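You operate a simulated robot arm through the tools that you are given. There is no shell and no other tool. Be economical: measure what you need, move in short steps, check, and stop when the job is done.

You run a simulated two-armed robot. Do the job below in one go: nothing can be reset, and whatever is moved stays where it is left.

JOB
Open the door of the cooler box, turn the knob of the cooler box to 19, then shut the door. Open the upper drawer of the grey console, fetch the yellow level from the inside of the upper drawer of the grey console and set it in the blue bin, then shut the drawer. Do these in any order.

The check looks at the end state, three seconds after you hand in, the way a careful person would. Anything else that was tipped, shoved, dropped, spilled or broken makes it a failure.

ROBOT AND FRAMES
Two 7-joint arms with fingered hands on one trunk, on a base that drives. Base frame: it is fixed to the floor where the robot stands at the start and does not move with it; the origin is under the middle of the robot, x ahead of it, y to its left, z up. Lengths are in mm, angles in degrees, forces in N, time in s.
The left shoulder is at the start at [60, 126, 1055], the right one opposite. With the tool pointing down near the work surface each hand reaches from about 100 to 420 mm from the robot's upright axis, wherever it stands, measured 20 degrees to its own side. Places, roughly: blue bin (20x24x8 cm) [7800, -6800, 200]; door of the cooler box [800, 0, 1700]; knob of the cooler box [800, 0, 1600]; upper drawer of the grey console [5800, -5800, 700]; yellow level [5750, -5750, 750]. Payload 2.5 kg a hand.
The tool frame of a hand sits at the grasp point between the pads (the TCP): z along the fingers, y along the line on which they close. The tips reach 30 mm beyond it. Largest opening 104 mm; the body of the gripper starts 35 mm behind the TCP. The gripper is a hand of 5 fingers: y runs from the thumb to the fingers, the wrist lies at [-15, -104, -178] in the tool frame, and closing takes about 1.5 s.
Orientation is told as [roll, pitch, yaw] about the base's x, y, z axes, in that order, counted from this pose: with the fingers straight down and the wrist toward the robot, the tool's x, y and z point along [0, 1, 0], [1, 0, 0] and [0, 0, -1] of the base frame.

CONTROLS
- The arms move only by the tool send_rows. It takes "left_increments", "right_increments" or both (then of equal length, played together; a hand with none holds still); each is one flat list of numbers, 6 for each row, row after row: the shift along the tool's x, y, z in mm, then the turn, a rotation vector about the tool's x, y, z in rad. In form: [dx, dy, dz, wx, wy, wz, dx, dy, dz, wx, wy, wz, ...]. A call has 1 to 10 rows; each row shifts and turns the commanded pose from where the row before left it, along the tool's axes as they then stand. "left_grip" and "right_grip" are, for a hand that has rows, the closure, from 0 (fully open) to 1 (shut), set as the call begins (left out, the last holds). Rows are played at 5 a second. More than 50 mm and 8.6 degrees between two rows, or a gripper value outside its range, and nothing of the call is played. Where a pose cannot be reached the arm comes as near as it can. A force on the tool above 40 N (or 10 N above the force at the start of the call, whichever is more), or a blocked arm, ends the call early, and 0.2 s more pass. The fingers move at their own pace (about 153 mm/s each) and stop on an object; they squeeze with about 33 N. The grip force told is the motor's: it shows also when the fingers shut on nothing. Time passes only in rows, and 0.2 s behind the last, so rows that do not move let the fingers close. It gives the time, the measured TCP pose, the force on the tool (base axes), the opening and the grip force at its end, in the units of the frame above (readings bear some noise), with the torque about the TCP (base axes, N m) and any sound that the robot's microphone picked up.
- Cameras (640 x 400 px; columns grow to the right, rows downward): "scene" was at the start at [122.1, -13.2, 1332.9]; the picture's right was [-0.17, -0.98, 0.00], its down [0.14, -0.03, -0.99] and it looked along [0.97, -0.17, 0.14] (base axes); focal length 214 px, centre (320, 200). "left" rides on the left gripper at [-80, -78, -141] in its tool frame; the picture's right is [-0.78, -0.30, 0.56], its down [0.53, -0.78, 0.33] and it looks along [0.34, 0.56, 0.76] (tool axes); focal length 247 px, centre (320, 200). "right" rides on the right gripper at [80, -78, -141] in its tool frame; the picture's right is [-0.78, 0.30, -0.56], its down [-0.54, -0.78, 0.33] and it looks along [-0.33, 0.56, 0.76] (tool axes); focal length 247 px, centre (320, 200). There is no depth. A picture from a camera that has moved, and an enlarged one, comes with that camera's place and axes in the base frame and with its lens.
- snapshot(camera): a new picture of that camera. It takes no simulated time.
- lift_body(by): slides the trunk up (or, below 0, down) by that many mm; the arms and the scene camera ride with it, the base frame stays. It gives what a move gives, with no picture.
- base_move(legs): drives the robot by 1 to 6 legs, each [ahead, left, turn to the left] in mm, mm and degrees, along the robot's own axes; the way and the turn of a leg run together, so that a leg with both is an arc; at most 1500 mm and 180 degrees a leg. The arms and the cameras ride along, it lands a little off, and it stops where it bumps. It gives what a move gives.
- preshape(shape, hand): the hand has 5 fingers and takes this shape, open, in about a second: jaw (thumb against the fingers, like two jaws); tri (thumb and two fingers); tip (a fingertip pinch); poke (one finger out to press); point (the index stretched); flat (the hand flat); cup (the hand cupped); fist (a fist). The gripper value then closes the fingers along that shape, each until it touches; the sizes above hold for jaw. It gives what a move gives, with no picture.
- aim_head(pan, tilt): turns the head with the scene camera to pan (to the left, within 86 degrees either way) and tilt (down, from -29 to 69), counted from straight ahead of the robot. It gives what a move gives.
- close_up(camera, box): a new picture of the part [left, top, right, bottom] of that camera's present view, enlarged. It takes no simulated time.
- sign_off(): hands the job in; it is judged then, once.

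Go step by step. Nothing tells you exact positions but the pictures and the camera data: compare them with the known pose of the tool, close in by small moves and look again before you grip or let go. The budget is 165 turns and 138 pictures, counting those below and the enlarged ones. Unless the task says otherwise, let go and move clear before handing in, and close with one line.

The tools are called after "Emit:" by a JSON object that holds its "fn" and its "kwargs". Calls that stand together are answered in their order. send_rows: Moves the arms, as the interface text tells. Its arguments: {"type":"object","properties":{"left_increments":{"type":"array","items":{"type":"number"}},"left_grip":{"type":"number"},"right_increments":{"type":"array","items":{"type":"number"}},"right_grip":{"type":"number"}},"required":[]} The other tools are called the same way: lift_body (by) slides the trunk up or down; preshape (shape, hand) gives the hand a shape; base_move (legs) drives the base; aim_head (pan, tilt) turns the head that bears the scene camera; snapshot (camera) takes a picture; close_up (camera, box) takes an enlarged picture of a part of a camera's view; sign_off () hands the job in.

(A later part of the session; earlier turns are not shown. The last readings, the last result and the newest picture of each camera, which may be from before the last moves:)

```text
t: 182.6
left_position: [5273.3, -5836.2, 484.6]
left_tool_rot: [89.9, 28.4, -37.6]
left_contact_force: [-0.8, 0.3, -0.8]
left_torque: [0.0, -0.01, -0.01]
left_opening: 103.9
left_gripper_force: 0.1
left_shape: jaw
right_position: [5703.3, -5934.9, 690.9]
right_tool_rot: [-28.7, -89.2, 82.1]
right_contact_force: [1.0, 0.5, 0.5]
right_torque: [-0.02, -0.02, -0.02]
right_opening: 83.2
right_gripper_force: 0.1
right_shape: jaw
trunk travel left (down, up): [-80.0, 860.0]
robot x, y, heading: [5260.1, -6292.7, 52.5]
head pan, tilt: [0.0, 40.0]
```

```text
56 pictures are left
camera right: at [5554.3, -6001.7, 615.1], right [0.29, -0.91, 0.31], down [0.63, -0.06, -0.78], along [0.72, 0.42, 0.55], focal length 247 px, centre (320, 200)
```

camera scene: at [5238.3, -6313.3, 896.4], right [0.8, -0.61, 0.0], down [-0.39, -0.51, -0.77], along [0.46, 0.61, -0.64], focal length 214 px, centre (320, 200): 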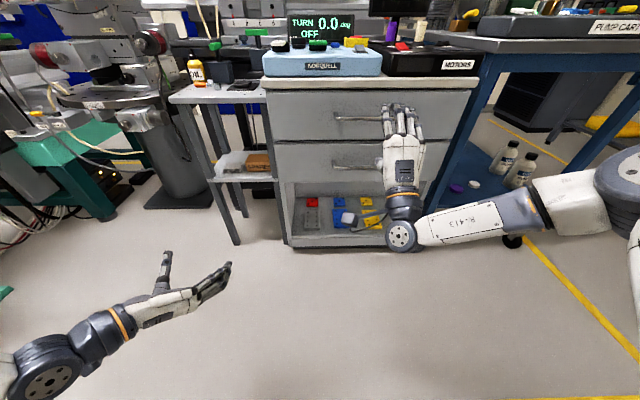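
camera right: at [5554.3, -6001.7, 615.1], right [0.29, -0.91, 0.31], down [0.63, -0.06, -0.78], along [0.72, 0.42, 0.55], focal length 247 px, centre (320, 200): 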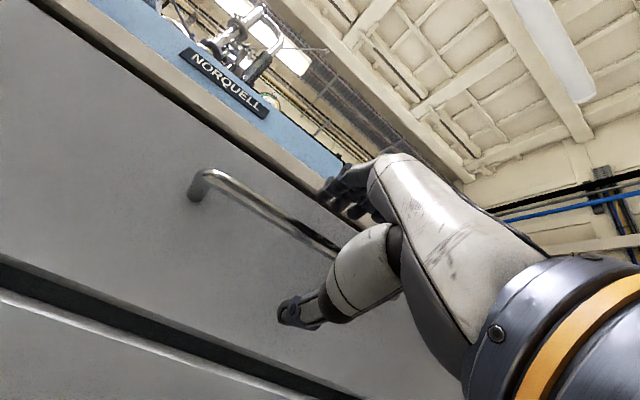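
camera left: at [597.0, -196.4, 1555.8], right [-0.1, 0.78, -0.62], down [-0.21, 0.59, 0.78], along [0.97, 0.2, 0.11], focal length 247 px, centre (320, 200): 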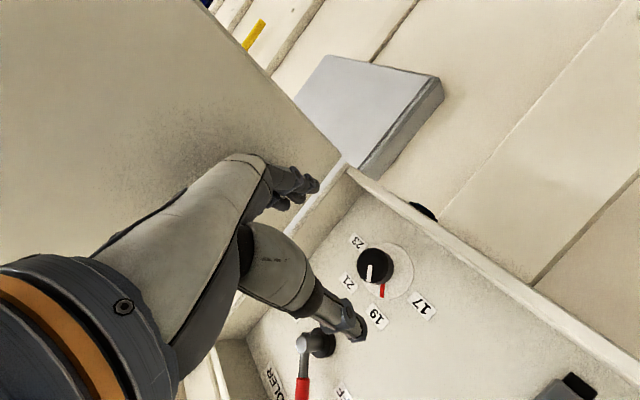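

Now I'll close on the bar.

Emit:
{"fn": "send_rows", "kwargs": {"right_increments": [0, 0, 0, 0, 0, 0, 0, 0, 0, 0, 0, 0, 0, 0, 0, 0, 0, 0, 0, 0, 0, 0, 0, 0, 0, 0, 0, 0, 0, 0, 0, 0, 0, 0, 0, 0, 0, 0, 0, 0, 0, 0], "right_grip": 1}}

Emit:
{"fn": "close_up", "kwargs": {"camera": "right", "box": [180, 140, 420, 340]}}

```text
t: 184.2
left_position: [5273.2, -5835.4, 484.7]
left_tool_rot: [89.7, 28.4, -37.8]
left_contact_force: [0.1, -0.8, 0.2]
left_torque: [0.01, -0.03, -0.01]
left_opening: 103.7
left_gripper_force: 0.0
left_shape: jaw
right_position: [5702.5, -5934.7, 689.7]
right_tool_rot: [-27.2, -89.1, 80.4]
right_contact_force: [2.8, 4.4, -0.6]
right_torque: [-0.04, -0.18, -0.06]
right_opening: 0.0
right_gripper_force: 33.2
right_shape: jaw
trunk travel left (down, up): [-80.0, 860.0]
robot x, y, heading: [5257.4, -6293.4, 52.6]
head pan, tilt: [0.0, 40.0]
```

```text
2.00 times, centred on (300, 240) of right
camera zoom: at [5554.5, -6001.6, 614.8], right [0.29, -0.91, 0.31], down [0.63, -0.07, -0.78], along [0.72, 0.42, 0.55], focal length 494 px, centre (360, 120)
```

zoom: 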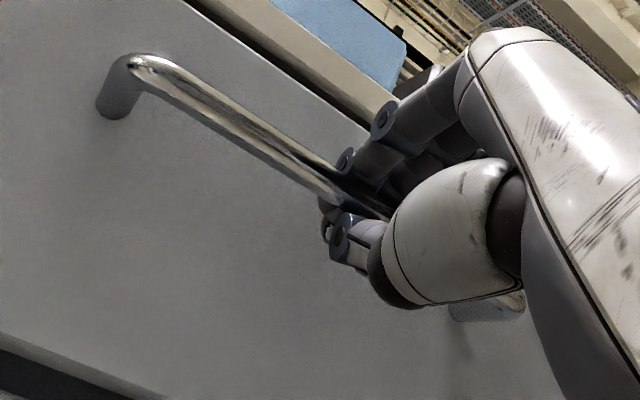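

The bar is caged as with the door. I'll pull by driving backward, a short test first.

Emit:
{"fn": "base_move", "kwargs": {"legs": [[-80, 0, 0]]}}

Emit:
{"fn": "snapshot", "kwargs": {"camera": "scene"}}

```text
t: 185.2
left_position: [5225.3, -5899.2, 484.6]
left_tool_rot: [89.7, 28.3, -37.7]
left_contact_force: [0.6, 0.2, -1.4]
left_torque: [0.0, -0.01, 0.01]
left_opening: 103.9
left_gripper_force: 0.0
left_shape: jaw
right_position: [5654.9, -5999.8, 690.7]
right_tool_rot: [-24.0, -89.1, 77.2]
right_contact_force: [4.1, -4.9, -4.0]
right_torque: [-0.12, -0.07, -0.1]
right_opening: 0.2
right_gripper_force: 33.3
right_shape: jaw
trunk travel left (down, up): [-80.0, 860.0]
robot x, y, heading: [5206.8, -6357.9, 52.8]
head pan, tilt: [0.0, 40.0]
```

```text
54 pictures are left
camera scene: at [5282.3, -6256.3, 886.3], right [0.79, -0.61, 0.0], down [-0.39, -0.51, -0.77], along [0.46, 0.61, -0.64], focal length 214 px, centre (320, 200)
```

scene: 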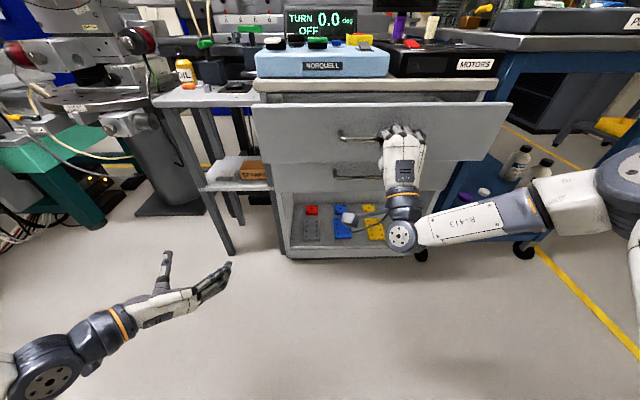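

The drawer comes out. I'll pull another 180 mm.

Emit:
{"fn": "base_move", "kwargs": {"legs": [[-180, 0, 0]]}}

Emit:
{"fn": "snapshot", "kwargs": {"camera": "scene"}}

```text
t: 186.8
left_position: [5119.7, -6037.8, 483.9]
left_tool_rot: [89.8, 28.3, -37.6]
left_contact_force: [-0.6, 0.4, -0.2]
left_torque: [-0.01, 0.0, 0.02]
left_opening: 103.8
left_gripper_force: 0.1
left_shape: jaw
right_position: [5555.7, -6135.1, 689.8]
right_tool_rot: [-27.2, -88.5, 79.5]
right_contact_force: [8.6, 12.7, -0.2]
right_torque: [-0.13, -0.2, 0.06]
right_opening: 0.0
right_gripper_force: 32.8
right_shape: jaw
trunk travel left (down, up): [-80.0, 860.0]
robot x, y, heading: [5103.6, -6494.1, 52.6]
head pan, tilt: [0.0, 40.0]
stopped in leg 1: the force on the tool passed its limit at 69 N (the readings are from after the stop); the commanded pose is now the measured one
```

```text
53 pictures are left
camera scene: at [5176.9, -6393.7, 886.2], right [0.8, -0.61, 0.0], down [-0.39, -0.51, -0.77], along [0.46, 0.61, -0.64], focal length 214 px, centre (320, 200)
```

scene: 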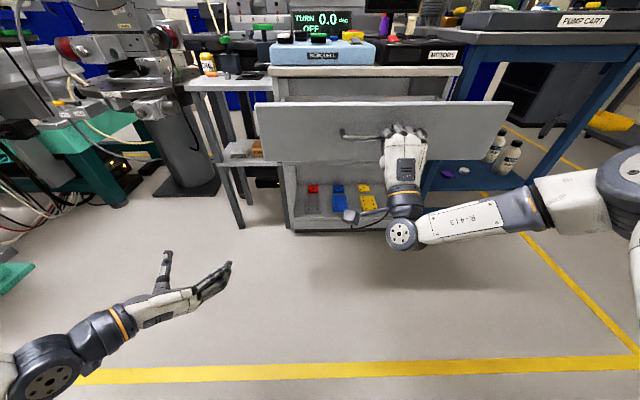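

The drawer has reached its stop, about 248 mm out. I'll release, back off, and raise to look inside.

Emit:
{"fn": "send_rows", "kwargs": {"right_increments": [0, 0, 0, 0, 0, 0, 0, 0, 0, 0, 0, 0, 0, 0, 0, 0, 0, 0, 0, 0, 0, 0, 0, 0, 0, 0, 0, 0, 0, 0, 0, 0, 0, 0, 0, 0], "right_grip": 0.1}}

Emit:
{"fn": "base_move", "kwargs": {"legs": [[-130, 0, 0]]}}

Emit:
{"fn": "lift_body", "kwargs": {"by": 420}}

Emit:
{"fn": "snapshot", "kwargs": {"camera": "scene"}}

```text
t: 188.2
left_position: [5118.6, -6038.1, 485.9]
left_tool_rot: [89.8, 28.4, -37.4]
left_contact_force: [0.0, 0.2, 0.4]
left_torque: [0.01, 0.02, -0.01]
left_opening: 103.8
left_gripper_force: 0.1
left_shape: jaw
right_position: [5555.4, -6136.8, 689.6]
right_tool_rot: [-26.5, -88.7, 78.9]
right_contact_force: [0.7, 0.1, -0.2]
right_torque: [0.06, 0.01, 0.0]
right_opening: 93.6
right_gripper_force: 0.0
right_shape: jaw
trunk travel left (down, up): [-80.0, 860.0]
robot x, y, heading: [5102.8, -6495.2, 52.8]
head pan, tilt: [0.0, 40.0]
```

```text
t: 189.4
left_position: [5041.6, -6140.6, 484.9]
left_tool_rot: [89.8, 28.4, -37.5]
left_contact_force: [0.2, 0.4, 1.1]
left_torque: [-0.01, 0.02, -0.03]
left_opening: 103.9
left_gripper_force: 0.1
left_shape: jaw
right_position: [5477.7, -6236.9, 690.2]
right_tool_rot: [-26.2, -88.6, 78.8]
right_contact_force: [-0.6, 1.0, -0.4]
right_torque: [-0.01, 0.0, 0.01]
right_opening: 93.5
right_gripper_force: 0.2
right_shape: jaw
trunk travel left (down, up): [-80.0, 860.0]
robot x, y, heading: [5024.9, -6599.8, 52.7]
head pan, tilt: [0.0, 40.0]
```

```text
refused: 420 is not a number from -400 to 400
```

```text
52 pictures are left
camera scene: at [5098.6, -6496.8, 886.4], right [0.8, -0.61, 0.0], down [-0.39, -0.51, -0.77], along [0.46, 0.61, -0.64], focal length 214 px, centre (320, 200)
```

scene: 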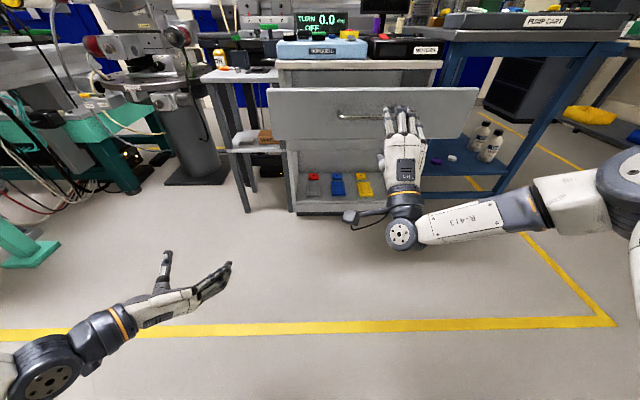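

Emit:
{"fn": "lift_body", "kwargs": {"by": 400}}

Emit:
{"fn": "base_move", "kwargs": {"legs": [[0, -130, 0]]}}

Emit:
{"fn": "aim_head", "kwargs": {"pan": 0, "tilt": 45}}

Emit:
{"fn": "close_up", "kwargs": {"camera": "scene", "box": [220, 60, 420, 230]}}

```text
t: 193.3
left_position: [5041.3, -6140.8, 884.1]
left_tool_rot: [89.8, 28.4, -37.5]
left_contact_force: [0.6, -0.1, 0.4]
left_torque: [0.0, 0.02, 0.03]
left_opening: 103.9
left_gripper_force: 0.1
left_shape: jaw
right_position: [5476.5, -6238.2, 1090.3]
right_tool_rot: [-26.3, -88.6, 78.8]
right_contact_force: [0.4, 0.3, -0.3]
right_torque: [0.0, 0.0, 0.02]
right_opening: 93.4
right_gripper_force: 0.1
right_shape: jaw
trunk travel left (down, up): [-480.0, 460.0]
robot x, y, heading: [5025.7, -6598.8, 53.0]
head pan, tilt: [0.0, 40.0]
```

```text
t: 194.6
left_position: [5143.7, -6220.8, 885.0]
left_tool_rot: [89.9, 28.4, -37.5]
left_contact_force: [0.3, -0.7, 0.0]
left_torque: [-0.01, -0.01, 0.0]
left_opening: 103.8
left_gripper_force: 0.1
left_shape: jaw
right_position: [5581.0, -6316.8, 1091.1]
right_tool_rot: [-25.3, -88.6, 77.7]
right_contact_force: [0.1, -0.1, -0.4]
right_torque: [0.04, 0.01, 0.03]
right_opening: 93.8
right_gripper_force: 0.0
right_shape: jaw
trunk travel left (down, up): [-480.0, 460.0]
robot x, y, heading: [5131.6, -6679.8, 53.1]
head pan, tilt: [0.0, 40.0]
```

```text
t: 195.2
left_position: [5144.3, -6219.1, 884.0]
left_tool_rot: [89.8, 28.3, -37.4]
left_contact_force: [0.4, 0.4, -0.1]
left_torque: [-0.01, 0.0, 0.0]
left_opening: 103.8
left_gripper_force: 0.0
left_shape: jaw
right_position: [5580.6, -6318.1, 1089.8]
right_tool_rot: [-26.2, -88.6, 78.7]
right_contact_force: [0.4, 0.3, 0.6]
right_torque: [0.01, 0.0, 0.02]
right_opening: 93.6
right_gripper_force: 0.1
right_shape: jaw
trunk travel left (down, up): [-480.0, 460.0]
robot x, y, heading: [5127.7, -6679.7, 52.8]
head pan, tilt: [0.0, 45.0]
```

```text
2.35 times, centred on (320, 145) of scene
camera zoom: at [5199.9, -6578.5, 1279.2], right [0.8, -0.61, 0.0], down [-0.43, -0.56, -0.71], along [0.43, 0.56, -0.71], focal length 505 px, centre (320, 329)
```

zoom: 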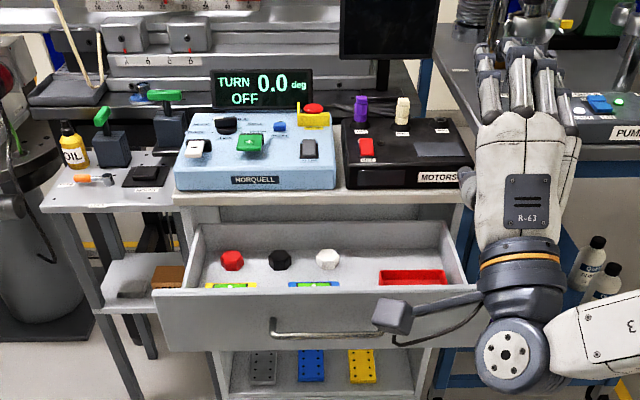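

The drawer holds a yellow level at front left, a blue level, a red item and three knobs. I'll raise more and look steeply down to measure.

Emit:
{"fn": "lift_body", "kwargs": {"by": 300}}

Emit:
{"fn": "aim_head", "kwargs": {"pan": 0, "tilt": 55}}

Emit:
{"fn": "close_up", "kwargs": {"camera": "scene", "box": [220, 60, 420, 230]}}

```text
t: 198.2
left_position: [5144.3, -6219.5, 1185.1]
left_tool_rot: [90.0, 28.4, -37.6]
left_contact_force: [0.4, 0.7, 0.4]
left_torque: [-0.01, -0.02, -0.01]
left_opening: 103.8
left_gripper_force: 0.1
left_shape: jaw
right_position: [5581.1, -6316.5, 1389.7]
right_tool_rot: [-26.4, -88.6, 78.8]
right_contact_force: [1.2, -0.1, 0.5]
right_torque: [0.01, -0.03, 0.0]
right_opening: 93.5
right_gripper_force: 0.0
right_shape: jaw
trunk travel left (down, up): [-780.0, 160.0]
robot x, y, heading: [5130.9, -6675.0, 52.6]
head pan, tilt: [0.0, 45.0]
```

```text
t: 198.9
left_position: [5144.9, -6218.9, 1185.2]
left_tool_rot: [89.8, 28.5, -37.5]
left_contact_force: [0.0, -0.2, -0.2]
left_torque: [0.01, 0.0, -0.01]
left_opening: 103.7
left_gripper_force: 0.1
left_shape: jaw
right_position: [5580.8, -6316.1, 1390.4]
right_tool_rot: [-26.3, -88.7, 78.8]
right_contact_force: [-0.1, -0.2, -1.5]
right_torque: [-0.01, -0.04, 0.0]
right_opening: 93.6
right_gripper_force: 0.1
right_shape: jaw
trunk travel left (down, up): [-780.0, 160.0]
robot x, y, heading: [5126.8, -6674.3, 52.6]
head pan, tilt: [0.0, 55.0]
```

```text
2.35 times, centred on (320, 145) of scene
camera zoom: at [5194.4, -6585.9, 1565.8], right [0.8, -0.61, 0.0], down [-0.5, -0.65, -0.57], along [0.35, 0.46, -0.82], focal length 505 px, centre (320, 329)
```

zoom: 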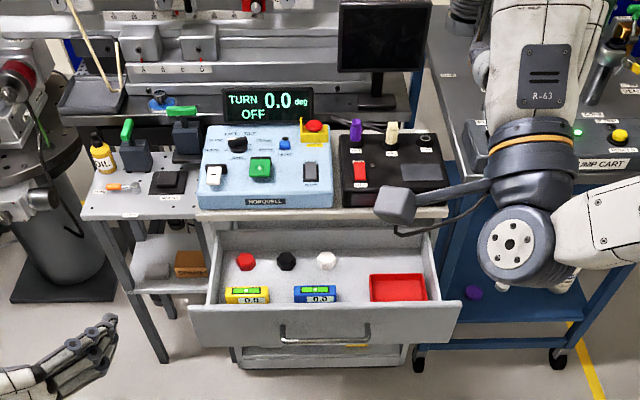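

The yellow level lies about 110–120 mm behind the drawer front, left of centre. I'll zoom on it and bring the left hand back to pointing down.

Emit:
{"fn": "close_up", "kwargs": {"camera": "scene", "box": [270, 160, 350, 220]}}

Emit:
{"fn": "send_rows", "kwargs": {"left_increments": [0, 0, 0, 0, 0, -0.1235, 0, 0, 0, 0, 0, -0.1235, 0, 0, 0, 0, 0, -0.1235, 0, 0, 0, 0, 0, -0.1235, 0, 0, 0, 0.0806, -0.0806, -0.0806, 0, 0, 0, 0.0806, -0.0806, -0.0806, 0, 0, 0, 0.0806, -0.0806, -0.0806, 0, 0, 0, 0.0806, -0.0806, -0.0806, 0, 0, 0, 0.0806, -0.0806, -0.0806, 0, 0, 0, 0.0806, -0.0806, -0.0806]}}

Emit:
{"fn": "send_rows", "kwargs": {"left_increments": [0, 0, 0, 0.0806, -0.0806, -0.0806, 0, 0, 0, 0.0806, -0.0806, -0.0806, 0, 0, 0, 0.0806, -0.0806, -0.0806, 0, 0, 0, 0.0806, -0.0806, -0.0806, 0, 0, 0, 0.0806, -0.0806, -0.0806, 0, 0, 0, 0.0806, -0.0806, -0.0806, 0, 0, 0, 0.0806, -0.0806, -0.0806, 0, 0, 0, 0.0806, -0.0806, -0.0806, 0, 0, 0, 0.0806, -0.0806, -0.0806]}}

```text
6.67 times, centred on (310, 190) of scene
camera zoom: at [5194.4, -6585.9, 1565.8], right [0.8, -0.61, 0.0], down [-0.5, -0.65, -0.57], along [0.35, 0.46, -0.82], focal length 1430 px, centre (387, 267)
```

zoom: 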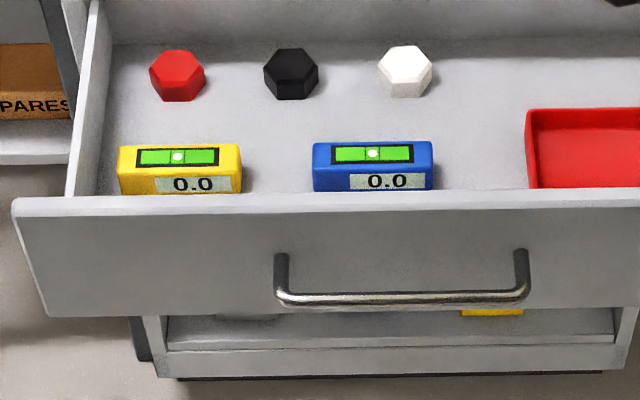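

```text
t: 201.1
left_position: [5145.3, -6220.3, 1184.1]
left_tool_rot: [54.9, -18.4, -2.7]
left_contact_force: [-0.1, -0.3, 0.1]
left_torque: [0.0, 0.0, -0.01]
left_opening: 103.7
left_gripper_force: 0.0
left_shape: jaw
right_position: [5581.4, -6316.3, 1392.1]
right_tool_rot: [-26.1, -88.5, 78.7]
right_contact_force: [-0.4, 0.7, -0.4]
right_torque: [-0.01, 0.02, 0.02]
right_opening: 93.7
right_gripper_force: 0.0
right_shape: jaw
trunk travel left (down, up): [-780.0, 160.0]
robot x, y, heading: [5130.6, -6675.1, 52.7]
head pan, tilt: [0.0, 55.0]
```

```text
t: 203.1
left_position: [5145.7, -6205.6, 1176.9]
left_tool_rot: [0.0, 0.3, 52.6]
left_contact_force: [0.3, 0.1, -0.1]
left_torque: [0.0, 0.03, 0.02]
left_opening: 103.9
left_gripper_force: 0.1
left_shape: jaw
left hand out of reach, approached as far as the arm can: row 1, 2, 3
right_position: [5580.8, -6316.1, 1390.9]
right_tool_rot: [-26.3, -88.6, 78.8]
right_contact_force: [-0.3, 0.5, 0.9]
right_torque: [0.0, 0.0, -0.03]
right_opening: 93.6
right_gripper_force: 0.0
right_shape: jaw
trunk travel left (down, up): [-780.0, 160.0]
robot x, y, heading: [5125.1, -6675.6, 52.8]
head pan, tilt: [0.0, 55.0]
```

The level measures about 97 x 33 mm across the top. Before closing in I'll fold the right hand back to its down-pointing pose so it stays clear of the instruments.

Emit:
{"fn": "send_rows", "kwargs": {"right_increments": [0, 0, 0, 0, 0, -0.143, 0, 0, 0, 0, 0, -0.143, 0, 0, 0, 0, 0, -0.143, 0, 0, 0, 0, 0, -0.143, 0, 0, 0, 0, 0, -0.143, 0, 0, 0, 0, 0, -0.143, 0, 0, 0, 0, 0, -0.143, 0, 0, 0, 0, 0, -0.143, 0, 0, 0, 0, 0, -0.143, 0, 0, 0, 0, 0, -0.143]}}

Emit:
{"fn": "send_rows", "kwargs": {"right_increments": [0, 0, -20, 0, 0, -0.143, 0, 0, -20, 0.0806, 0.0806, 0.0806, 0, 0, -20, 0.0806, 0.0806, 0.0806, 0, 0, -20, 0.0806, 0.0806, 0.0806, 0, 0, 0, 0.0806, 0.0806, 0.0806, 0, 0, 0, 0.0806, 0.0806, 0.0806, 0, 0, 0, 0.0806, 0.0806, 0.0806, 0, 0, 0, 0.0806, 0.0806, 0.0806]}}

Emit:
{"fn": "send_rows", "kwargs": {"right_increments": [0, 0, 0, 0.0806, 0.0806, 0.0806, 0, 0, 0, 0.0806, 0.0806, 0.0806, 0, 0, 0, 0.0806, 0.0806, 0.0806, 0, 0, 0, 0.0806, 0.0806, 0.0806, 0, 0, 0, 0.0806, 0.0806, 0.0806, 0, 0, 0, 0.0806, 0.0806, 0.0806, 0, 0, 0, 0.0806, 0.0806, 0.0806, 0, 0, 0, 0.0806, 0.0806, 0.0806]}}

```text
t: 205.3
left_position: [5144.2, -6207.5, 1178.1]
left_tool_rot: [-0.1, 0.2, 52.7]
left_contact_force: [-0.9, 1.0, 0.0]
left_torque: [0.04, -0.04, 0.01]
left_opening: 103.8
left_gripper_force: 0.1
left_shape: jaw
right_position: [5580.0, -6316.6, 1390.4]
right_tool_rot: [-88.8, -7.3, 142.3]
right_contact_force: [0.6, 0.2, -0.2]
right_torque: [0.01, -0.01, -0.02]
right_opening: 93.7
right_gripper_force: 0.0
right_shape: jaw
trunk travel left (down, up): [-780.0, 160.0]
robot x, y, heading: [5127.1, -6679.4, 52.8]
head pan, tilt: [0.0, 55.0]
```

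```text
t: 207.1
left_position: [5144.5, -6207.0, 1177.7]
left_tool_rot: [0.0, 0.2, 52.6]
left_contact_force: [-1.1, 0.4, -0.3]
left_torque: [0.02, -0.01, 0.02]
left_opening: 103.9
left_gripper_force: 0.1
left_shape: jaw
right_position: [5529.0, -6376.8, 1398.7]
right_tool_rot: [-47.9, -18.0, 100.6]
right_contact_force: [0.3, 0.6, 0.1]
right_torque: [-0.02, 0.04, 0.02]
right_opening: 93.9
right_gripper_force: 0.0
right_shape: jaw
trunk travel left (down, up): [-780.0, 160.0]
robot x, y, heading: [5128.0, -6674.7, 52.9]
head pan, tilt: [0.0, 55.0]
```

```text
t: 208.9
left_position: [5144.1, -6207.4, 1178.2]
left_tool_rot: [0.0, 0.1, 52.6]
left_contact_force: [-0.7, 0.1, -1.0]
left_torque: [0.0, 0.02, 0.01]
left_opening: 104.0
left_gripper_force: 0.0
left_shape: jaw
right_position: [5529.1, -6375.9, 1396.7]
right_tool_rot: [-0.6, 1.4, 52.4]
right_contact_force: [-0.1, 0.4, 0.3]
right_torque: [0.01, -0.01, 0.04]
right_opening: 93.5
right_gripper_force: 0.0
right_shape: jaw
trunk travel left (down, up): [-780.0, 160.0]
robot x, y, heading: [5133.4, -6674.4, 52.9]
head pan, tilt: [0.0, 55.0]
```

Both hands point down. I'll tuck the right hand, drive 370 mm forward and lower.

Emit:
{"fn": "send_rows", "kwargs": {"right_increments": [-25, -30, 0, 0, 0, 0, -25, -30, 0, 0, 0, 0, -25, -30, 0, 0, 0, 0, -25, -30, 0, 0, 0, 0, -25, -30, 0, 0, 0, 0, -25, -30, 0, 0, 0, 0]}}

Emit:
{"fn": "base_move", "kwargs": {"legs": [[365, 0, 0]]}}

Emit:
{"fn": "lift_body", "kwargs": {"by": -300}}

Emit:
{"fn": "snapshot", "kwargs": {"camera": "scene"}}

Emit:
{"fn": "snapshot", "kwargs": {"camera": "left"}}

```text
t: 209.9
left_position: [5145.7, -6209.2, 1178.4]
left_tool_rot: [0.0, 0.1, 52.6]
left_contact_force: [0.3, -0.2, -0.7]
left_torque: [0.03, 0.0, 0.0]
left_opening: 103.9
left_gripper_force: 0.1
left_shape: jaw
right_position: [5533.6, -6522.5, 1336.2]
right_tool_rot: [-1.5, 13.2, 52.2]
right_contact_force: [-0.6, -0.4, -0.7]
right_torque: [0.01, -0.01, -0.01]
right_opening: 93.5
right_gripper_force: 0.0
right_shape: jaw
trunk travel left (down, up): [-780.0, 160.0]
robot x, y, heading: [5131.7, -6674.9, 52.9]
head pan, tilt: [0.0, 55.0]
stopped in row 4 (right hand): the arm was blocked; the commanded pose is now the measured one
```

```text
t: 212.3
left_position: [5367.1, -5915.0, 1178.7]
left_tool_rot: [0.0, 0.2, 52.6]
left_contact_force: [0.0, -0.1, -0.2]
left_torque: [0.02, -0.01, 0.01]
left_opening: 104.0
left_gripper_force: 0.1
left_shape: jaw
right_position: [5756.7, -6229.9, 1335.1]
right_tool_rot: [-1.7, 13.3, 52.3]
right_contact_force: [0.6, -0.5, 0.3]
right_torque: [-0.03, -0.03, -0.02]
right_opening: 93.7
right_gripper_force: 0.0
right_shape: jaw
trunk travel left (down, up): [-780.0, 160.0]
robot x, y, heading: [5351.7, -6383.5, 52.7]
head pan, tilt: [0.0, 55.0]
```

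```text
t: 215.3
left_position: [5365.8, -5916.0, 879.6]
left_tool_rot: [0.0, 0.0, 52.6]
left_contact_force: [0.0, 0.0, -0.3]
left_torque: [0.0, -0.01, -0.02]
left_opening: 104.3
left_gripper_force: 0.2
left_shape: jaw
right_position: [5756.0, -6230.7, 1035.9]
right_tool_rot: [-1.6, 13.4, 52.2]
right_contact_force: [0.0, -0.5, 0.4]
right_torque: [-0.03, 0.03, 0.0]
right_opening: 93.5
right_gripper_force: 0.0
right_shape: jaw
trunk travel left (down, up): [-480.0, 460.0]
robot x, y, heading: [5346.8, -6384.6, 52.7]
head pan, tilt: [0.0, 55.0]
```

```text
48 pictures are left
camera scene: at [5416.3, -6293.4, 1265.7], right [0.8, -0.6, 0.0], down [-0.5, -0.65, -0.57], along [0.35, 0.46, -0.82], focal length 214 px, centre (320, 200)
```

scene: 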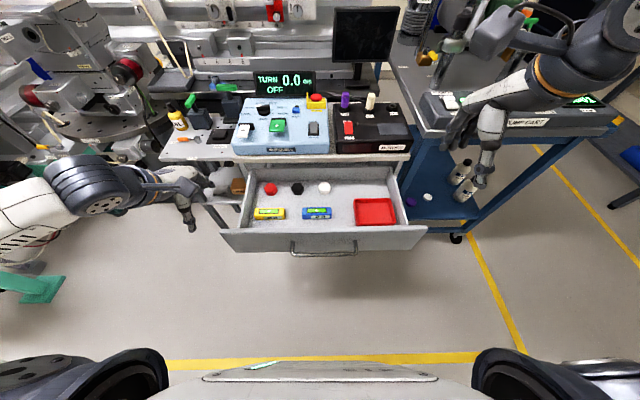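

```text
47 pictures are left
camera left: at [5383.5, -6025.1, 1019.4], right [0.44, -0.71, -0.56], down [-0.9, -0.29, -0.33], along [0.07, 0.64, -0.76], focal length 247 px, centre (320, 200)
```

left: 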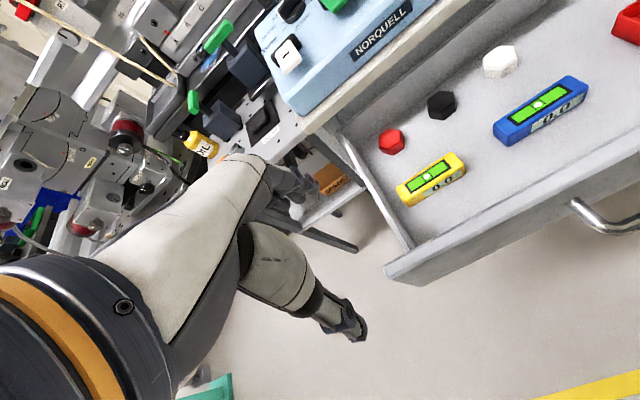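

Three views agree: the yellow level's top is centred at about (5504, -5907, 680). I'll move the left hand above it and tilt it 10° for clearance to the drawer front.

Emit:
{"fn": "send_rows", "kwargs": {"left_increments": [-26, 23, 5, 0, 0, 0, -26, 23, 5, 0, 0, 0, -26, 23, 10, 0, 0, 0, -27, 22, 20, 0, 0, 0, 0, 0, 0, 0.0873, 0, 0, 0, 0, 0, 0.0873, 0, 0, 0, 0, 0, 0, 0, 0]}}

Emit:
{"fn": "snapshot", "kwargs": {"camera": "left"}}

Emit:
{"fn": "snapshot", "kwargs": {"camera": "scene"}}

```text
t: 216.9
left_position: [5505.5, -5906.2, 837.1]
left_tool_rot: [0.0, 10.3, 52.6]
left_contact_force: [-0.2, -0.4, 0.5]
left_torque: [0.01, -0.01, -0.02]
left_opening: 103.9
left_gripper_force: 0.1
left_shape: jaw
right_position: [5754.8, -6231.6, 1035.8]
right_tool_rot: [-1.6, 13.4, 52.3]
right_contact_force: [0.7, -0.2, 0.6]
right_torque: [0.04, -0.01, -0.03]
right_opening: 93.6
right_gripper_force: 0.2
right_shape: jaw
trunk travel left (down, up): [-480.0, 460.0]
robot x, y, heading: [5349.1, -6388.3, 52.9]
head pan, tilt: [0.0, 55.0]
```

```text
46 pictures are left
camera left: at [5538.0, -5996.7, 989.9], right [0.38, -0.78, -0.5], down [-0.93, -0.33, -0.19], along [-0.02, 0.53, -0.85], focal length 247 px, centre (320, 200)
```

left: 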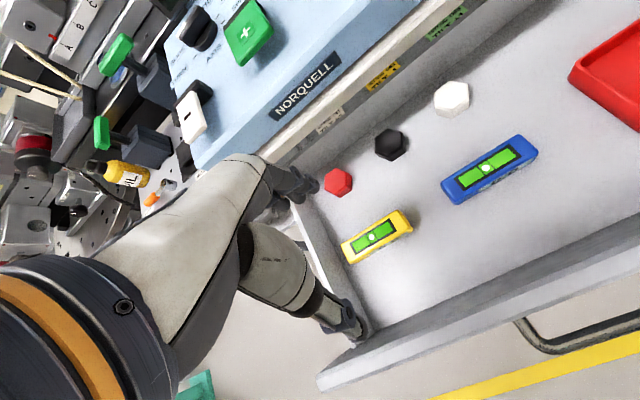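

```text
45 pictures are left
camera scene: at [5416.4, -6293.4, 1265.7], right [0.8, -0.6, 0.0], down [-0.5, -0.65, -0.57], along [0.35, 0.46, -0.82], focal length 214 px, centre (320, 200)
```

scene: 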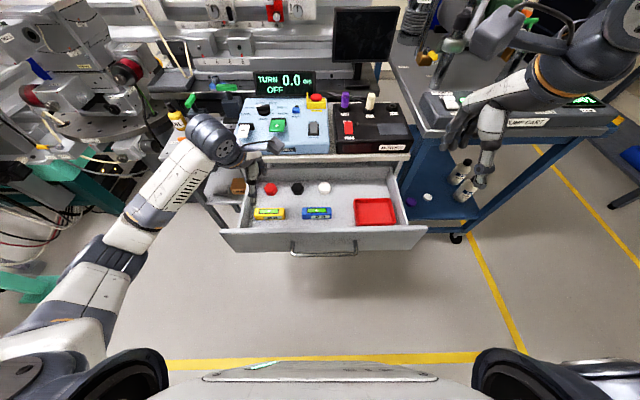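

The hand camera shows the level about 9 mm further forward. I'll narrow the opening to clear the red knob and come down to just above the level.

Emit:
{"fn": "send_rows", "kwargs": {"left_increments": [-0.75, 7.6, 29.6, 0, 0, 0, -0.75, 7.6, 29.6, 0, 0, 0, -0.75, 7.6, 29.6, 0, 0, 0, -0.75, 7.6, 29.6, 0, 0, 0, 0, 0, 0, 0, 0, 0], "left_grip": 0.35}}

Emit:
{"fn": "snapshot", "kwargs": {"camera": "left"}}

Emit:
{"fn": "close_up", "kwargs": {"camera": "scene", "box": [200, 130, 340, 260]}}

```text
t: 218.1
left_position: [5513.9, -5901.7, 714.8]
left_tool_rot: [0.0, 10.1, 52.6]
left_contact_force: [-0.7, 0.9, 0.2]
left_torque: [0.0, -0.01, 0.02]
left_opening: 67.6
left_gripper_force: 0.1
left_shape: jaw
right_position: [5755.7, -6230.0, 1035.0]
right_tool_rot: [-1.6, 13.3, 52.2]
right_contact_force: [-0.2, -0.1, 0.7]
right_torque: [0.04, -0.02, 0.03]
right_opening: 93.6
right_gripper_force: 0.0
right_shape: jaw
trunk travel left (down, up): [-480.0, 460.0]
robot x, y, heading: [5349.5, -6388.8, 52.8]
head pan, tilt: [0.0, 55.0]
```

```text
44 pictures are left
camera left: at [5546.1, -5991.3, 868.3], right [0.38, -0.78, -0.5], down [-0.92, -0.33, -0.19], along [-0.01, 0.53, -0.85], focal length 247 px, centre (320, 200)
```

left: 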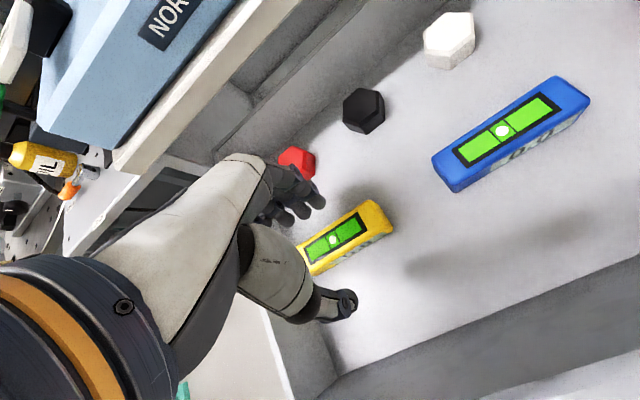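

```text
3.08 times, centred on (270, 195) of scene
camera zoom: at [5416.3, -6293.3, 1265.7], right [0.8, -0.6, 0.0], down [-0.5, -0.65, -0.57], along [0.35, 0.46, -0.82], focal length 660 px, centre (474, 215)
```

zoom: 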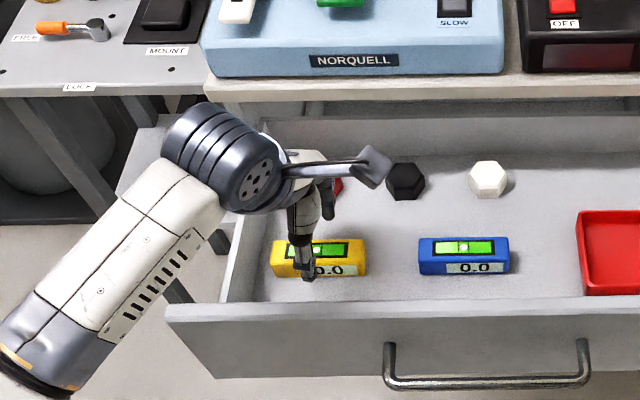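

The level is centred between the thumb and the fingers. I'll descend 32 mm.

Emit:
{"fn": "send_rows", "kwargs": {"left_increments": [0, 3, 16, 0, 0, 0, 0, 2.8, 16, 0, 0, 0, 0, 0, 0, 0, 0, 0]}}

Emit:
{"fn": "snapshot", "kwargs": {"camera": "left"}}

Emit:
{"fn": "close_up", "kwargs": {"camera": "scene", "box": [200, 130, 340, 260]}}

```text
t: 218.9
left_position: [5513.9, -5901.2, 684.4]
left_tool_rot: [0.0, 10.1, 52.6]
left_contact_force: [-0.5, 0.7, -0.2]
left_torque: [0.0, 0.02, 0.0]
left_opening: 68.2
left_gripper_force: 0.0
left_shape: jaw
right_position: [5754.9, -6229.6, 1036.0]
right_tool_rot: [-1.7, 13.3, 52.3]
right_contact_force: [0.7, -0.7, -0.4]
right_torque: [0.03, 0.03, 0.01]
right_opening: 93.6
right_gripper_force: 0.1
right_shape: jaw
trunk travel left (down, up): [-480.0, 460.0]
robot x, y, heading: [5351.2, -6383.7, 52.7]
head pan, tilt: [0.0, 55.0]
```

```text
42 pictures are left
camera left: at [5545.6, -5991.2, 836.0], right [0.38, -0.78, -0.5], down [-0.92, -0.33, -0.19], along [-0.02, 0.53, -0.85], focal length 247 px, centre (320, 200)
```

left: 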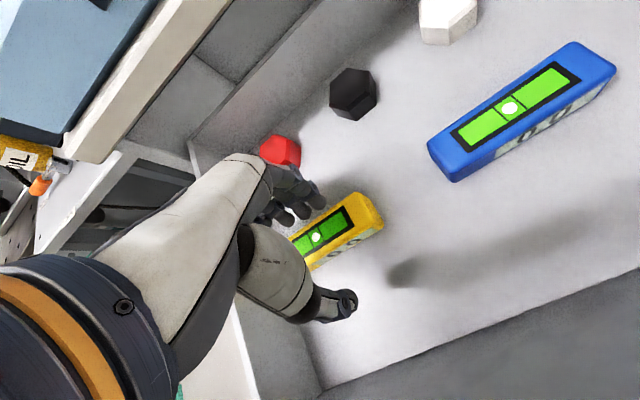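

```text
3.08 times, centred on (270, 195) of scene
camera zoom: at [5416.3, -6293.4, 1265.7], right [0.8, -0.6, 0.0], down [-0.5, -0.65, -0.57], along [0.35, 0.46, -0.82], focal length 660 px, centre (474, 215)
```

zoom: 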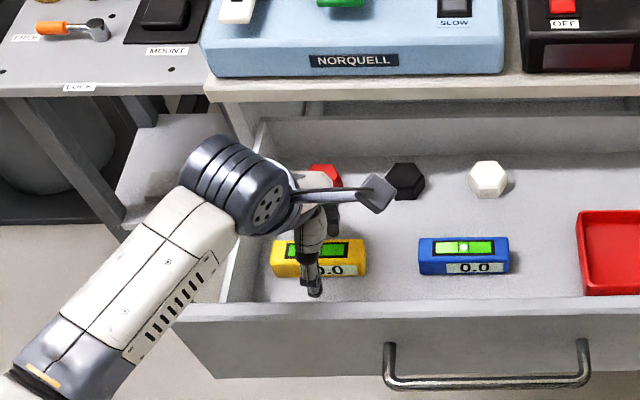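

The TCP is at the level's top surface. I'll go 12 mm lower for a firmer hold, then close.

Emit:
{"fn": "send_rows", "kwargs": {"left_increments": [0, 1, 6, 0, 0, 0, 0, 1, 6, 0, 0, 0, 0, 0, 0, 0, 0, 0]}}

Emit:
{"fn": "send_rows", "kwargs": {"left_increments": [0, 0, 0, 0, 0, 0, 0, 0, 0, 0, 0, 0, 0, 0, 0, 0, 0, 0, 0, 0, 0, 0, 0, 0, 0, 0, 0, 0, 0, 0, 0, 0, 0, 0, 0, 0], "left_grip": 1}}

Emit:
{"fn": "snapshot", "kwargs": {"camera": "left"}}

```text
t: 219.7
left_position: [5513.9, -5902.3, 671.3]
left_tool_rot: [0.1, 10.1, 52.5]
left_contact_force: [-0.8, -0.5, -0.2]
left_torque: [-0.02, 0.05, -0.03]
left_opening: 67.9
left_gripper_force: 0.0
left_shape: jaw
right_position: [5754.8, -6229.1, 1036.0]
right_tool_rot: [-1.6, 13.2, 52.1]
right_contact_force: [0.4, 0.2, 0.1]
right_torque: [-0.01, -0.02, -0.01]
right_opening: 93.8
right_gripper_force: 0.1
right_shape: jaw
trunk travel left (down, up): [-480.0, 460.0]
robot x, y, heading: [5349.5, -6383.7, 52.9]
head pan, tilt: [0.0, 55.0]
```

```text
t: 221.1
left_position: [5514.1, -5902.2, 673.3]
left_tool_rot: [0.0, 10.1, 52.6]
left_contact_force: [-0.1, -0.5, 0.0]
left_torque: [0.0, -0.04, -0.03]
left_opening: 27.0
left_gripper_force: 32.9
left_shape: jaw
right_position: [5756.1, -6230.8, 1035.1]
right_tool_rot: [-1.6, 13.3, 52.2]
right_contact_force: [1.4, -0.1, 0.5]
right_torque: [0.0, 0.01, 0.0]
right_opening: 93.6
right_gripper_force: 0.0
right_shape: jaw
trunk travel left (down, up): [-480.0, 460.0]
robot x, y, heading: [5346.9, -6382.5, 52.7]
head pan, tilt: [0.0, 55.0]
```

```text
40 pictures are left
camera left: at [5545.8, -5991.3, 824.0], right [0.38, -0.78, -0.5], down [-0.92, -0.33, -0.19], along [-0.01, 0.53, -0.85], focal length 247 px, centre (320, 200)
```

left: 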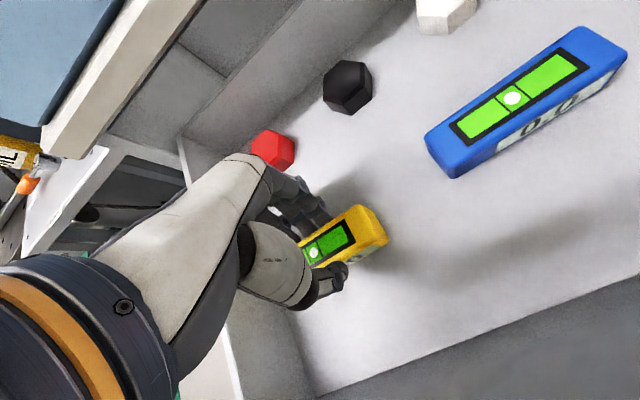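

It's gripped at 27 mm. I'll lift straight up.

Emit:
{"fn": "send_rows", "kwargs": {"left_increments": [0, -5.3, -29.5, 0, 0, 0, 0, -7, -39.4, 0, 0, 0, 0, -7, -39.4, 0, 0, 0, 0, -7, -39.4, 0, 0, 0, 0, -7, -39.4, 0, 0, 0, 0, 0, 0, 0, 0, 0]}}

Emit:
{"fn": "snapshot", "kwargs": {"camera": "scene"}}

Emit:
{"fn": "snapshot", "kwargs": {"camera": "left"}}

```text
t: 222.5
left_position: [5512.8, -5900.9, 861.1]
left_tool_rot: [0.1, 10.2, 52.6]
left_contact_force: [-0.1, 0.3, -1.3]
left_torque: [0.0, 0.0, 0.02]
left_opening: 26.8
left_gripper_force: 33.2
left_shape: jaw
right_position: [5755.0, -6230.5, 1035.7]
right_tool_rot: [-1.6, 13.2, 52.2]
right_contact_force: [-0.3, 0.3, 0.1]
right_torque: [0.04, 0.0, 0.0]
right_opening: 93.5
right_gripper_force: 0.1
right_shape: jaw
trunk travel left (down, up): [-480.0, 460.0]
robot x, y, heading: [5348.6, -6382.0, 52.6]
head pan, tilt: [0.0, 55.0]
```

```text
39 pictures are left
camera scene: at [5416.4, -6293.2, 1265.7], right [0.8, -0.6, 0.0], down [-0.5, -0.65, -0.57], along [0.35, 0.46, -0.82], focal length 214 px, centre (320, 200)
```

scene: 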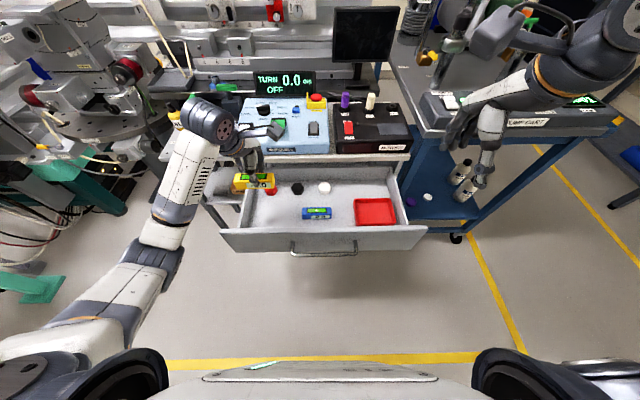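

```text
38 pictures are left
camera left: at [5545.4, -5990.0, 1014.0], right [0.38, -0.78, -0.5], down [-0.93, -0.33, -0.19], along [-0.02, 0.53, -0.85], focal length 247 px, centre (320, 200)
```

left: 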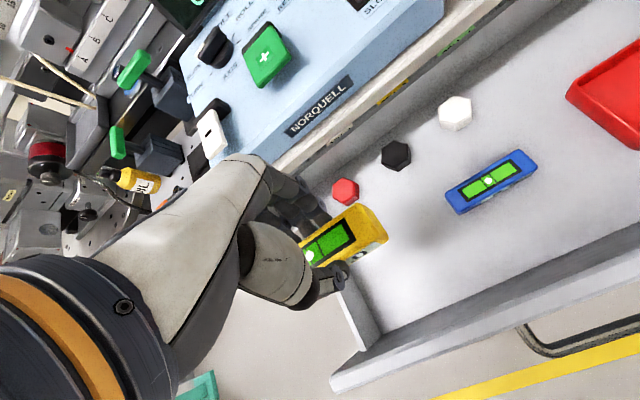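

The level is secure. I'll back off 200 mm, pull the left hand in, and bring the closed right hand down in front of the drawer to push it shut.

Emit:
{"fn": "base_move", "kwargs": {"legs": [[-200, 0, 0]]}}

Emit:
{"fn": "send_rows", "kwargs": {"left_increments": [0, -25, -10, 0, 0, 0, 0, -25, -10, 0, 0, 0, 0, -25, -10, 0, 0, 0, 0, -15, -10, 0, 0, 0], "right_increments": [0, 0, 0, -0.115, 0, 0, 0, 10, 0, -0.115, 0, 0, 0, 10, 0, 0, 0, 0, 0, 10, 0, 0, 0, 0], "right_grip": 1}}

Emit:
{"fn": "send_rows", "kwargs": {"right_increments": [24, 0, 38, 0, 0, 0, 24, 0, 38, 0, 0, 0, 24, 0, 38, 0, 0, 0, 24, 0, 38, 0, 0, 0, 24, 0, 38, 0, 0, 0, 24, 0, 38, 0, 0, 0, 24, 0, 38, 0, 0, 0, 24, 0, 38, 0, 0, 0, 24, 0, 38, 0, 0, 0]}}

Emit:
{"fn": "snapshot", "kwargs": {"camera": "scene"}}

```text
t: 224.1
left_position: [5392.5, -6059.5, 860.8]
left_tool_rot: [0.1, 10.3, 52.5]
left_contact_force: [-0.3, -0.4, -1.4]
left_torque: [0.01, -0.03, -0.01]
left_opening: 26.8
left_gripper_force: 33.2
left_shape: jaw
right_position: [5634.2, -6390.6, 1034.9]
right_tool_rot: [-1.6, 13.3, 52.2]
right_contact_force: [0.1, 0.0, 0.0]
right_torque: [0.02, -0.02, 0.02]
right_opening: 93.6
right_gripper_force: 0.0
right_shape: jaw
trunk travel left (down, up): [-480.0, 460.0]
robot x, y, heading: [5231.2, -6543.3, 52.7]
head pan, tilt: [0.0, 55.0]
```

```text
t: 225.1
left_position: [5341.5, -6125.7, 916.3]
left_tool_rot: [0.0, 10.2, 52.6]
left_contact_force: [-0.6, 0.5, -1.7]
left_torque: [-0.02, -0.01, 0.02]
left_opening: 26.9
left_gripper_force: 32.6
left_shape: jaw
right_position: [5651.1, -6366.8, 1033.3]
right_tool_rot: [0.4, 0.1, 52.3]
right_contact_force: [0.2, -0.2, -0.2]
right_torque: [0.0, 0.05, 0.0]
right_opening: 0.0
right_gripper_force: 32.5
right_shape: jaw
trunk travel left (down, up): [-480.0, 460.0]
robot x, y, heading: [5228.1, -6546.9, 52.7]
head pan, tilt: [0.0, 55.0]
```

```text
t: 227.1
left_position: [5342.3, -6125.1, 915.5]
left_tool_rot: [-0.1, 10.2, 52.5]
left_contact_force: [0.1, -0.5, -2.0]
left_torque: [-0.02, -0.04, 0.0]
left_opening: 26.6
left_gripper_force: 32.8
left_shape: jaw
right_position: [5568.9, -6312.3, 797.9]
right_tool_rot: [-1.5, 0.3, 52.6]
right_contact_force: [-0.1, 0.2, 0.2]
right_torque: [-0.04, -0.03, 0.01]
right_opening: 0.0
right_gripper_force: 33.0
right_shape: jaw
right hand out of reach, approached as far as the arm can: row 6, 7, 8, 9
trunk travel left (down, up): [-480.0, 460.0]
robot x, y, heading: [5229.8, -6544.8, 52.7]
head pan, tilt: [0.0, 55.0]
```

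```text
37 pictures are left
camera scene: at [5294.7, -6453.8, 1265.7], right [0.8, -0.61, 0.0], down [-0.5, -0.65, -0.57], along [0.35, 0.46, -0.82], focal length 214 px, centre (320, 200)
```

scene: 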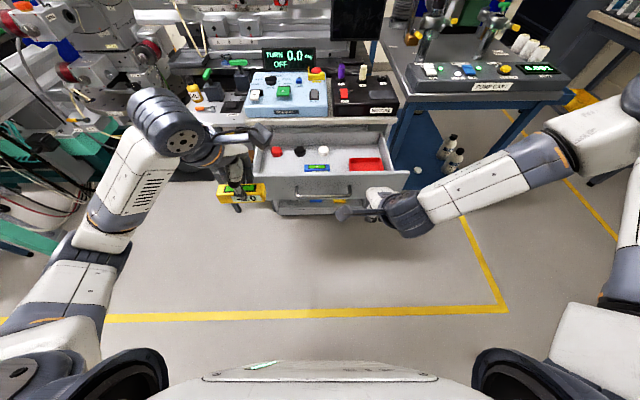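

The right hand reaches only to z≈798 here. I'll raise the left hand with the level, shift right 50 mm to push the panel beside the handle, and lower the trunk.

Emit:
{"fn": "send_rows", "kwargs": {"left_increments": [0, -7, -39.4, 0, 0, 0, 0, -7, -39.4, 0, 0, 0, 0, -7, -39.4, 0, 0, 0, 0, -7, -39.4, 0, 0, 0]}}

Emit:
{"fn": "base_move", "kwargs": {"legs": [[0, -50, 0]]}}

Emit:
{"fn": "lift_body", "kwargs": {"by": -90}}

Emit:
{"fn": "snapshot", "kwargs": {"camera": "scene"}}

```text
t: 228.1
left_position: [5342.5, -6126.2, 1077.0]
left_tool_rot: [0.0, 10.3, 52.6]
left_contact_force: [0.3, -0.4, -2.0]
left_torque: [-0.01, 0.0, -0.01]
left_opening: 26.6
left_gripper_force: 33.3
left_shape: jaw
right_position: [5569.3, -6313.2, 798.3]
right_tool_rot: [-1.4, 0.2, 52.6]
right_contact_force: [-0.8, 0.0, -1.0]
right_torque: [-0.03, 0.06, -0.03]
right_opening: 0.0
right_gripper_force: 33.2
right_shape: jaw
trunk travel left (down, up): [-480.0, 460.0]
robot x, y, heading: [5228.9, -6544.7, 52.5]
head pan, tilt: [0.0, 55.0]
```

```text
t: 229.0
left_position: [5380.8, -6156.2, 1077.2]
left_tool_rot: [0.0, 10.2, 52.6]
left_contact_force: [-0.5, 0.2, -1.6]
left_torque: [-0.03, -0.04, -0.02]
left_opening: 26.6
left_gripper_force: 33.0
left_shape: jaw
right_position: [5609.6, -6342.1, 798.0]
right_tool_rot: [-1.4, 0.2, 52.6]
right_contact_force: [0.0, 0.2, 0.6]
right_torque: [-0.02, -0.03, 0.03]
right_opening: 0.0
right_gripper_force: 32.6
right_shape: jaw
trunk travel left (down, up): [-480.0, 460.0]
robot x, y, heading: [5270.6, -6574.1, 52.9]
head pan, tilt: [0.0, 55.0]
```

```text
t: 230.2
left_position: [5382.2, -6155.2, 987.0]
left_tool_rot: [0.1, 10.1, 52.6]
left_contact_force: [1.0, 0.1, -1.1]
left_torque: [0.0, -0.02, -0.01]
left_opening: 26.8
left_gripper_force: 33.0
left_shape: jaw
right_position: [5609.3, -6343.3, 707.9]
right_tool_rot: [-1.4, 0.2, 52.7]
right_contact_force: [0.9, 0.1, 0.2]
right_torque: [0.01, -0.04, -0.01]
right_opening: 0.0
right_gripper_force: 32.8
right_shape: jaw
trunk travel left (down, up): [-390.0, 550.0]
robot x, y, heading: [5268.9, -6576.2, 52.6]
head pan, tilt: [0.0, 55.0]
```

```text
36 pictures are left
camera scene: at [5334.2, -6484.0, 1175.7], right [0.8, -0.61, 0.0], down [-0.5, -0.65, -0.57], along [0.35, 0.46, -0.82], focal length 214 px, centre (320, 200)
```

scene: 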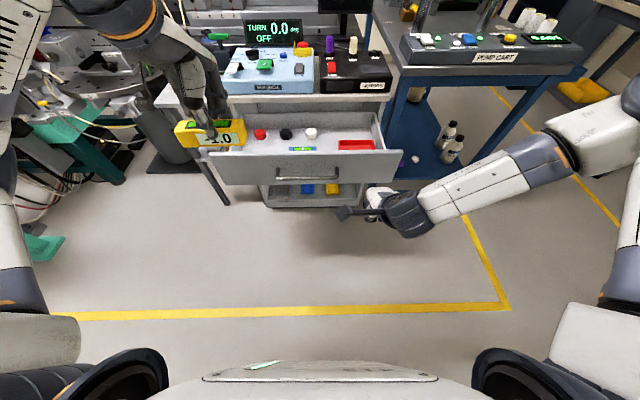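

The right fist is about 130 mm short of the panel, right of the handle. I'll lower slightly and drive forward to push the drawer.

Emit:
{"fn": "lift_body", "kwargs": {"by": -35}}

Emit:
{"fn": "base_move", "kwargs": {"legs": [[200, 0, 0]]}}

Emit:
{"fn": "snapshot", "kwargs": {"camera": "scene"}}

```text
t: 231.0
left_position: [5381.5, -6153.7, 951.9]
left_tool_rot: [0.0, 10.3, 52.6]
left_contact_force: [0.6, 0.7, -2.1]
left_torque: [0.0, -0.03, 0.0]
left_opening: 27.0
left_gripper_force: 33.7
left_shape: jaw
right_position: [5608.4, -6342.6, 672.5]
right_tool_rot: [-1.4, 0.0, 52.6]
right_contact_force: [-0.2, -0.5, -0.1]
right_torque: [0.01, 0.0, -0.01]
right_opening: 0.0
right_gripper_force: 33.0
right_shape: jaw
trunk travel left (down, up): [-355.0, 585.0]
robot x, y, heading: [5268.4, -6573.5, 52.8]
head pan, tilt: [0.0, 55.0]
```

```text
t: 232.6
left_position: [5504.3, -5995.1, 952.4]
left_tool_rot: [0.0, 10.2, 52.5]
left_contact_force: [0.9, -0.6, -1.7]
left_torque: [0.0, -0.04, -0.01]
left_opening: 26.5
left_gripper_force: 33.4
left_shape: jaw
right_position: [5730.6, -6184.0, 672.4]
right_tool_rot: [-1.4, 0.2, 52.5]
right_contact_force: [-0.5, 0.2, -0.4]
right_torque: [0.0, -0.02, 0.0]
right_opening: 0.0
right_gripper_force: 33.0
right_shape: jaw
trunk travel left (down, up): [-355.0, 585.0]
robot x, y, heading: [5388.9, -6413.4, 52.2]
head pan, tilt: [0.0, 55.0]
```

```text
35 pictures are left
camera scene: at [5455.4, -6325.3, 1140.7], right [0.79, -0.61, 0.0], down [-0.5, -0.65, -0.57], along [0.35, 0.46, -0.82], focal length 214 px, centre (320, 200)
```

scene: 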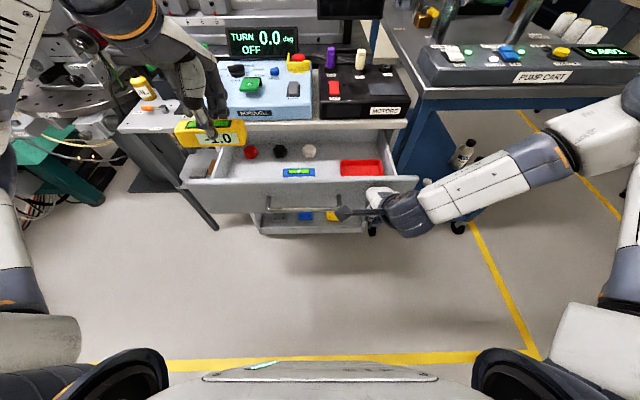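

The drawer is moving in freely. I'll raise the left hand more before going on, then push the rest.

Emit:
{"fn": "send_rows", "kwargs": {"left_increments": [0, -10, -39.4, 0, 0, 0, 0, -10, -39.4, 0, 0, 0, 0, -10, -39.4, 0, 0, 0, 0, -10, -30, 0, 0, 0]}}

Emit:
{"fn": "base_move", "kwargs": {"legs": [[130, 0, 0]]}}

Emit:
{"fn": "snapshot", "kwargs": {"camera": "scene"}}

```text
t: 233.6
left_position: [5496.0, -6006.6, 1104.7]
left_tool_rot: [0.1, 10.3, 52.5]
left_contact_force: [-0.2, -0.8, -1.0]
left_torque: [-0.01, -0.04, 0.02]
left_opening: 26.8
left_gripper_force: 32.6
left_shape: jaw
right_position: [5730.3, -6184.3, 673.6]
right_tool_rot: [-1.5, 0.1, 52.4]
right_contact_force: [-1.0, 1.0, -0.3]
right_torque: [0.02, 0.04, 0.0]
right_opening: 0.1
right_gripper_force: 33.1
right_shape: jaw
trunk travel left (down, up): [-355.0, 585.0]
robot x, y, heading: [5392.7, -6416.1, 52.8]
head pan, tilt: [0.0, 55.0]
```

```text
t: 234.9
left_position: [5574.5, -5904.2, 1104.9]
left_tool_rot: [0.0, 10.2, 52.5]
left_contact_force: [-0.6, 0.5, -2.0]
left_torque: [-0.01, -0.02, 0.01]
left_opening: 27.0
left_gripper_force: 33.1
left_shape: jaw
right_position: [5809.2, -6081.7, 672.8]
right_tool_rot: [-1.4, 0.1, 52.6]
right_contact_force: [-0.2, -0.2, -0.7]
right_torque: [-0.03, 0.0, 0.0]
right_opening: 0.3
right_gripper_force: 33.2
right_shape: jaw
trunk travel left (down, up): [-355.0, 585.0]
robot x, y, heading: [5469.2, -6312.8, 52.8]
head pan, tilt: [0.0, 55.0]
```

```text
34 pictures are left
camera scene: at [5533.3, -6223.3, 1140.7], right [0.79, -0.61, 0.0], down [-0.5, -0.65, -0.57], along [0.35, 0.46, -0.82], focal length 214 px, centre (320, 200)
```

scene: 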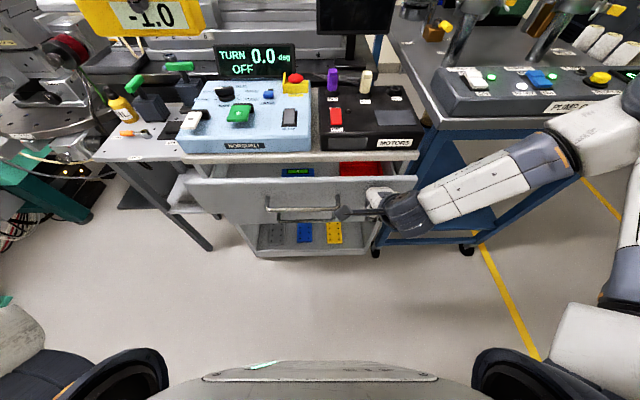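

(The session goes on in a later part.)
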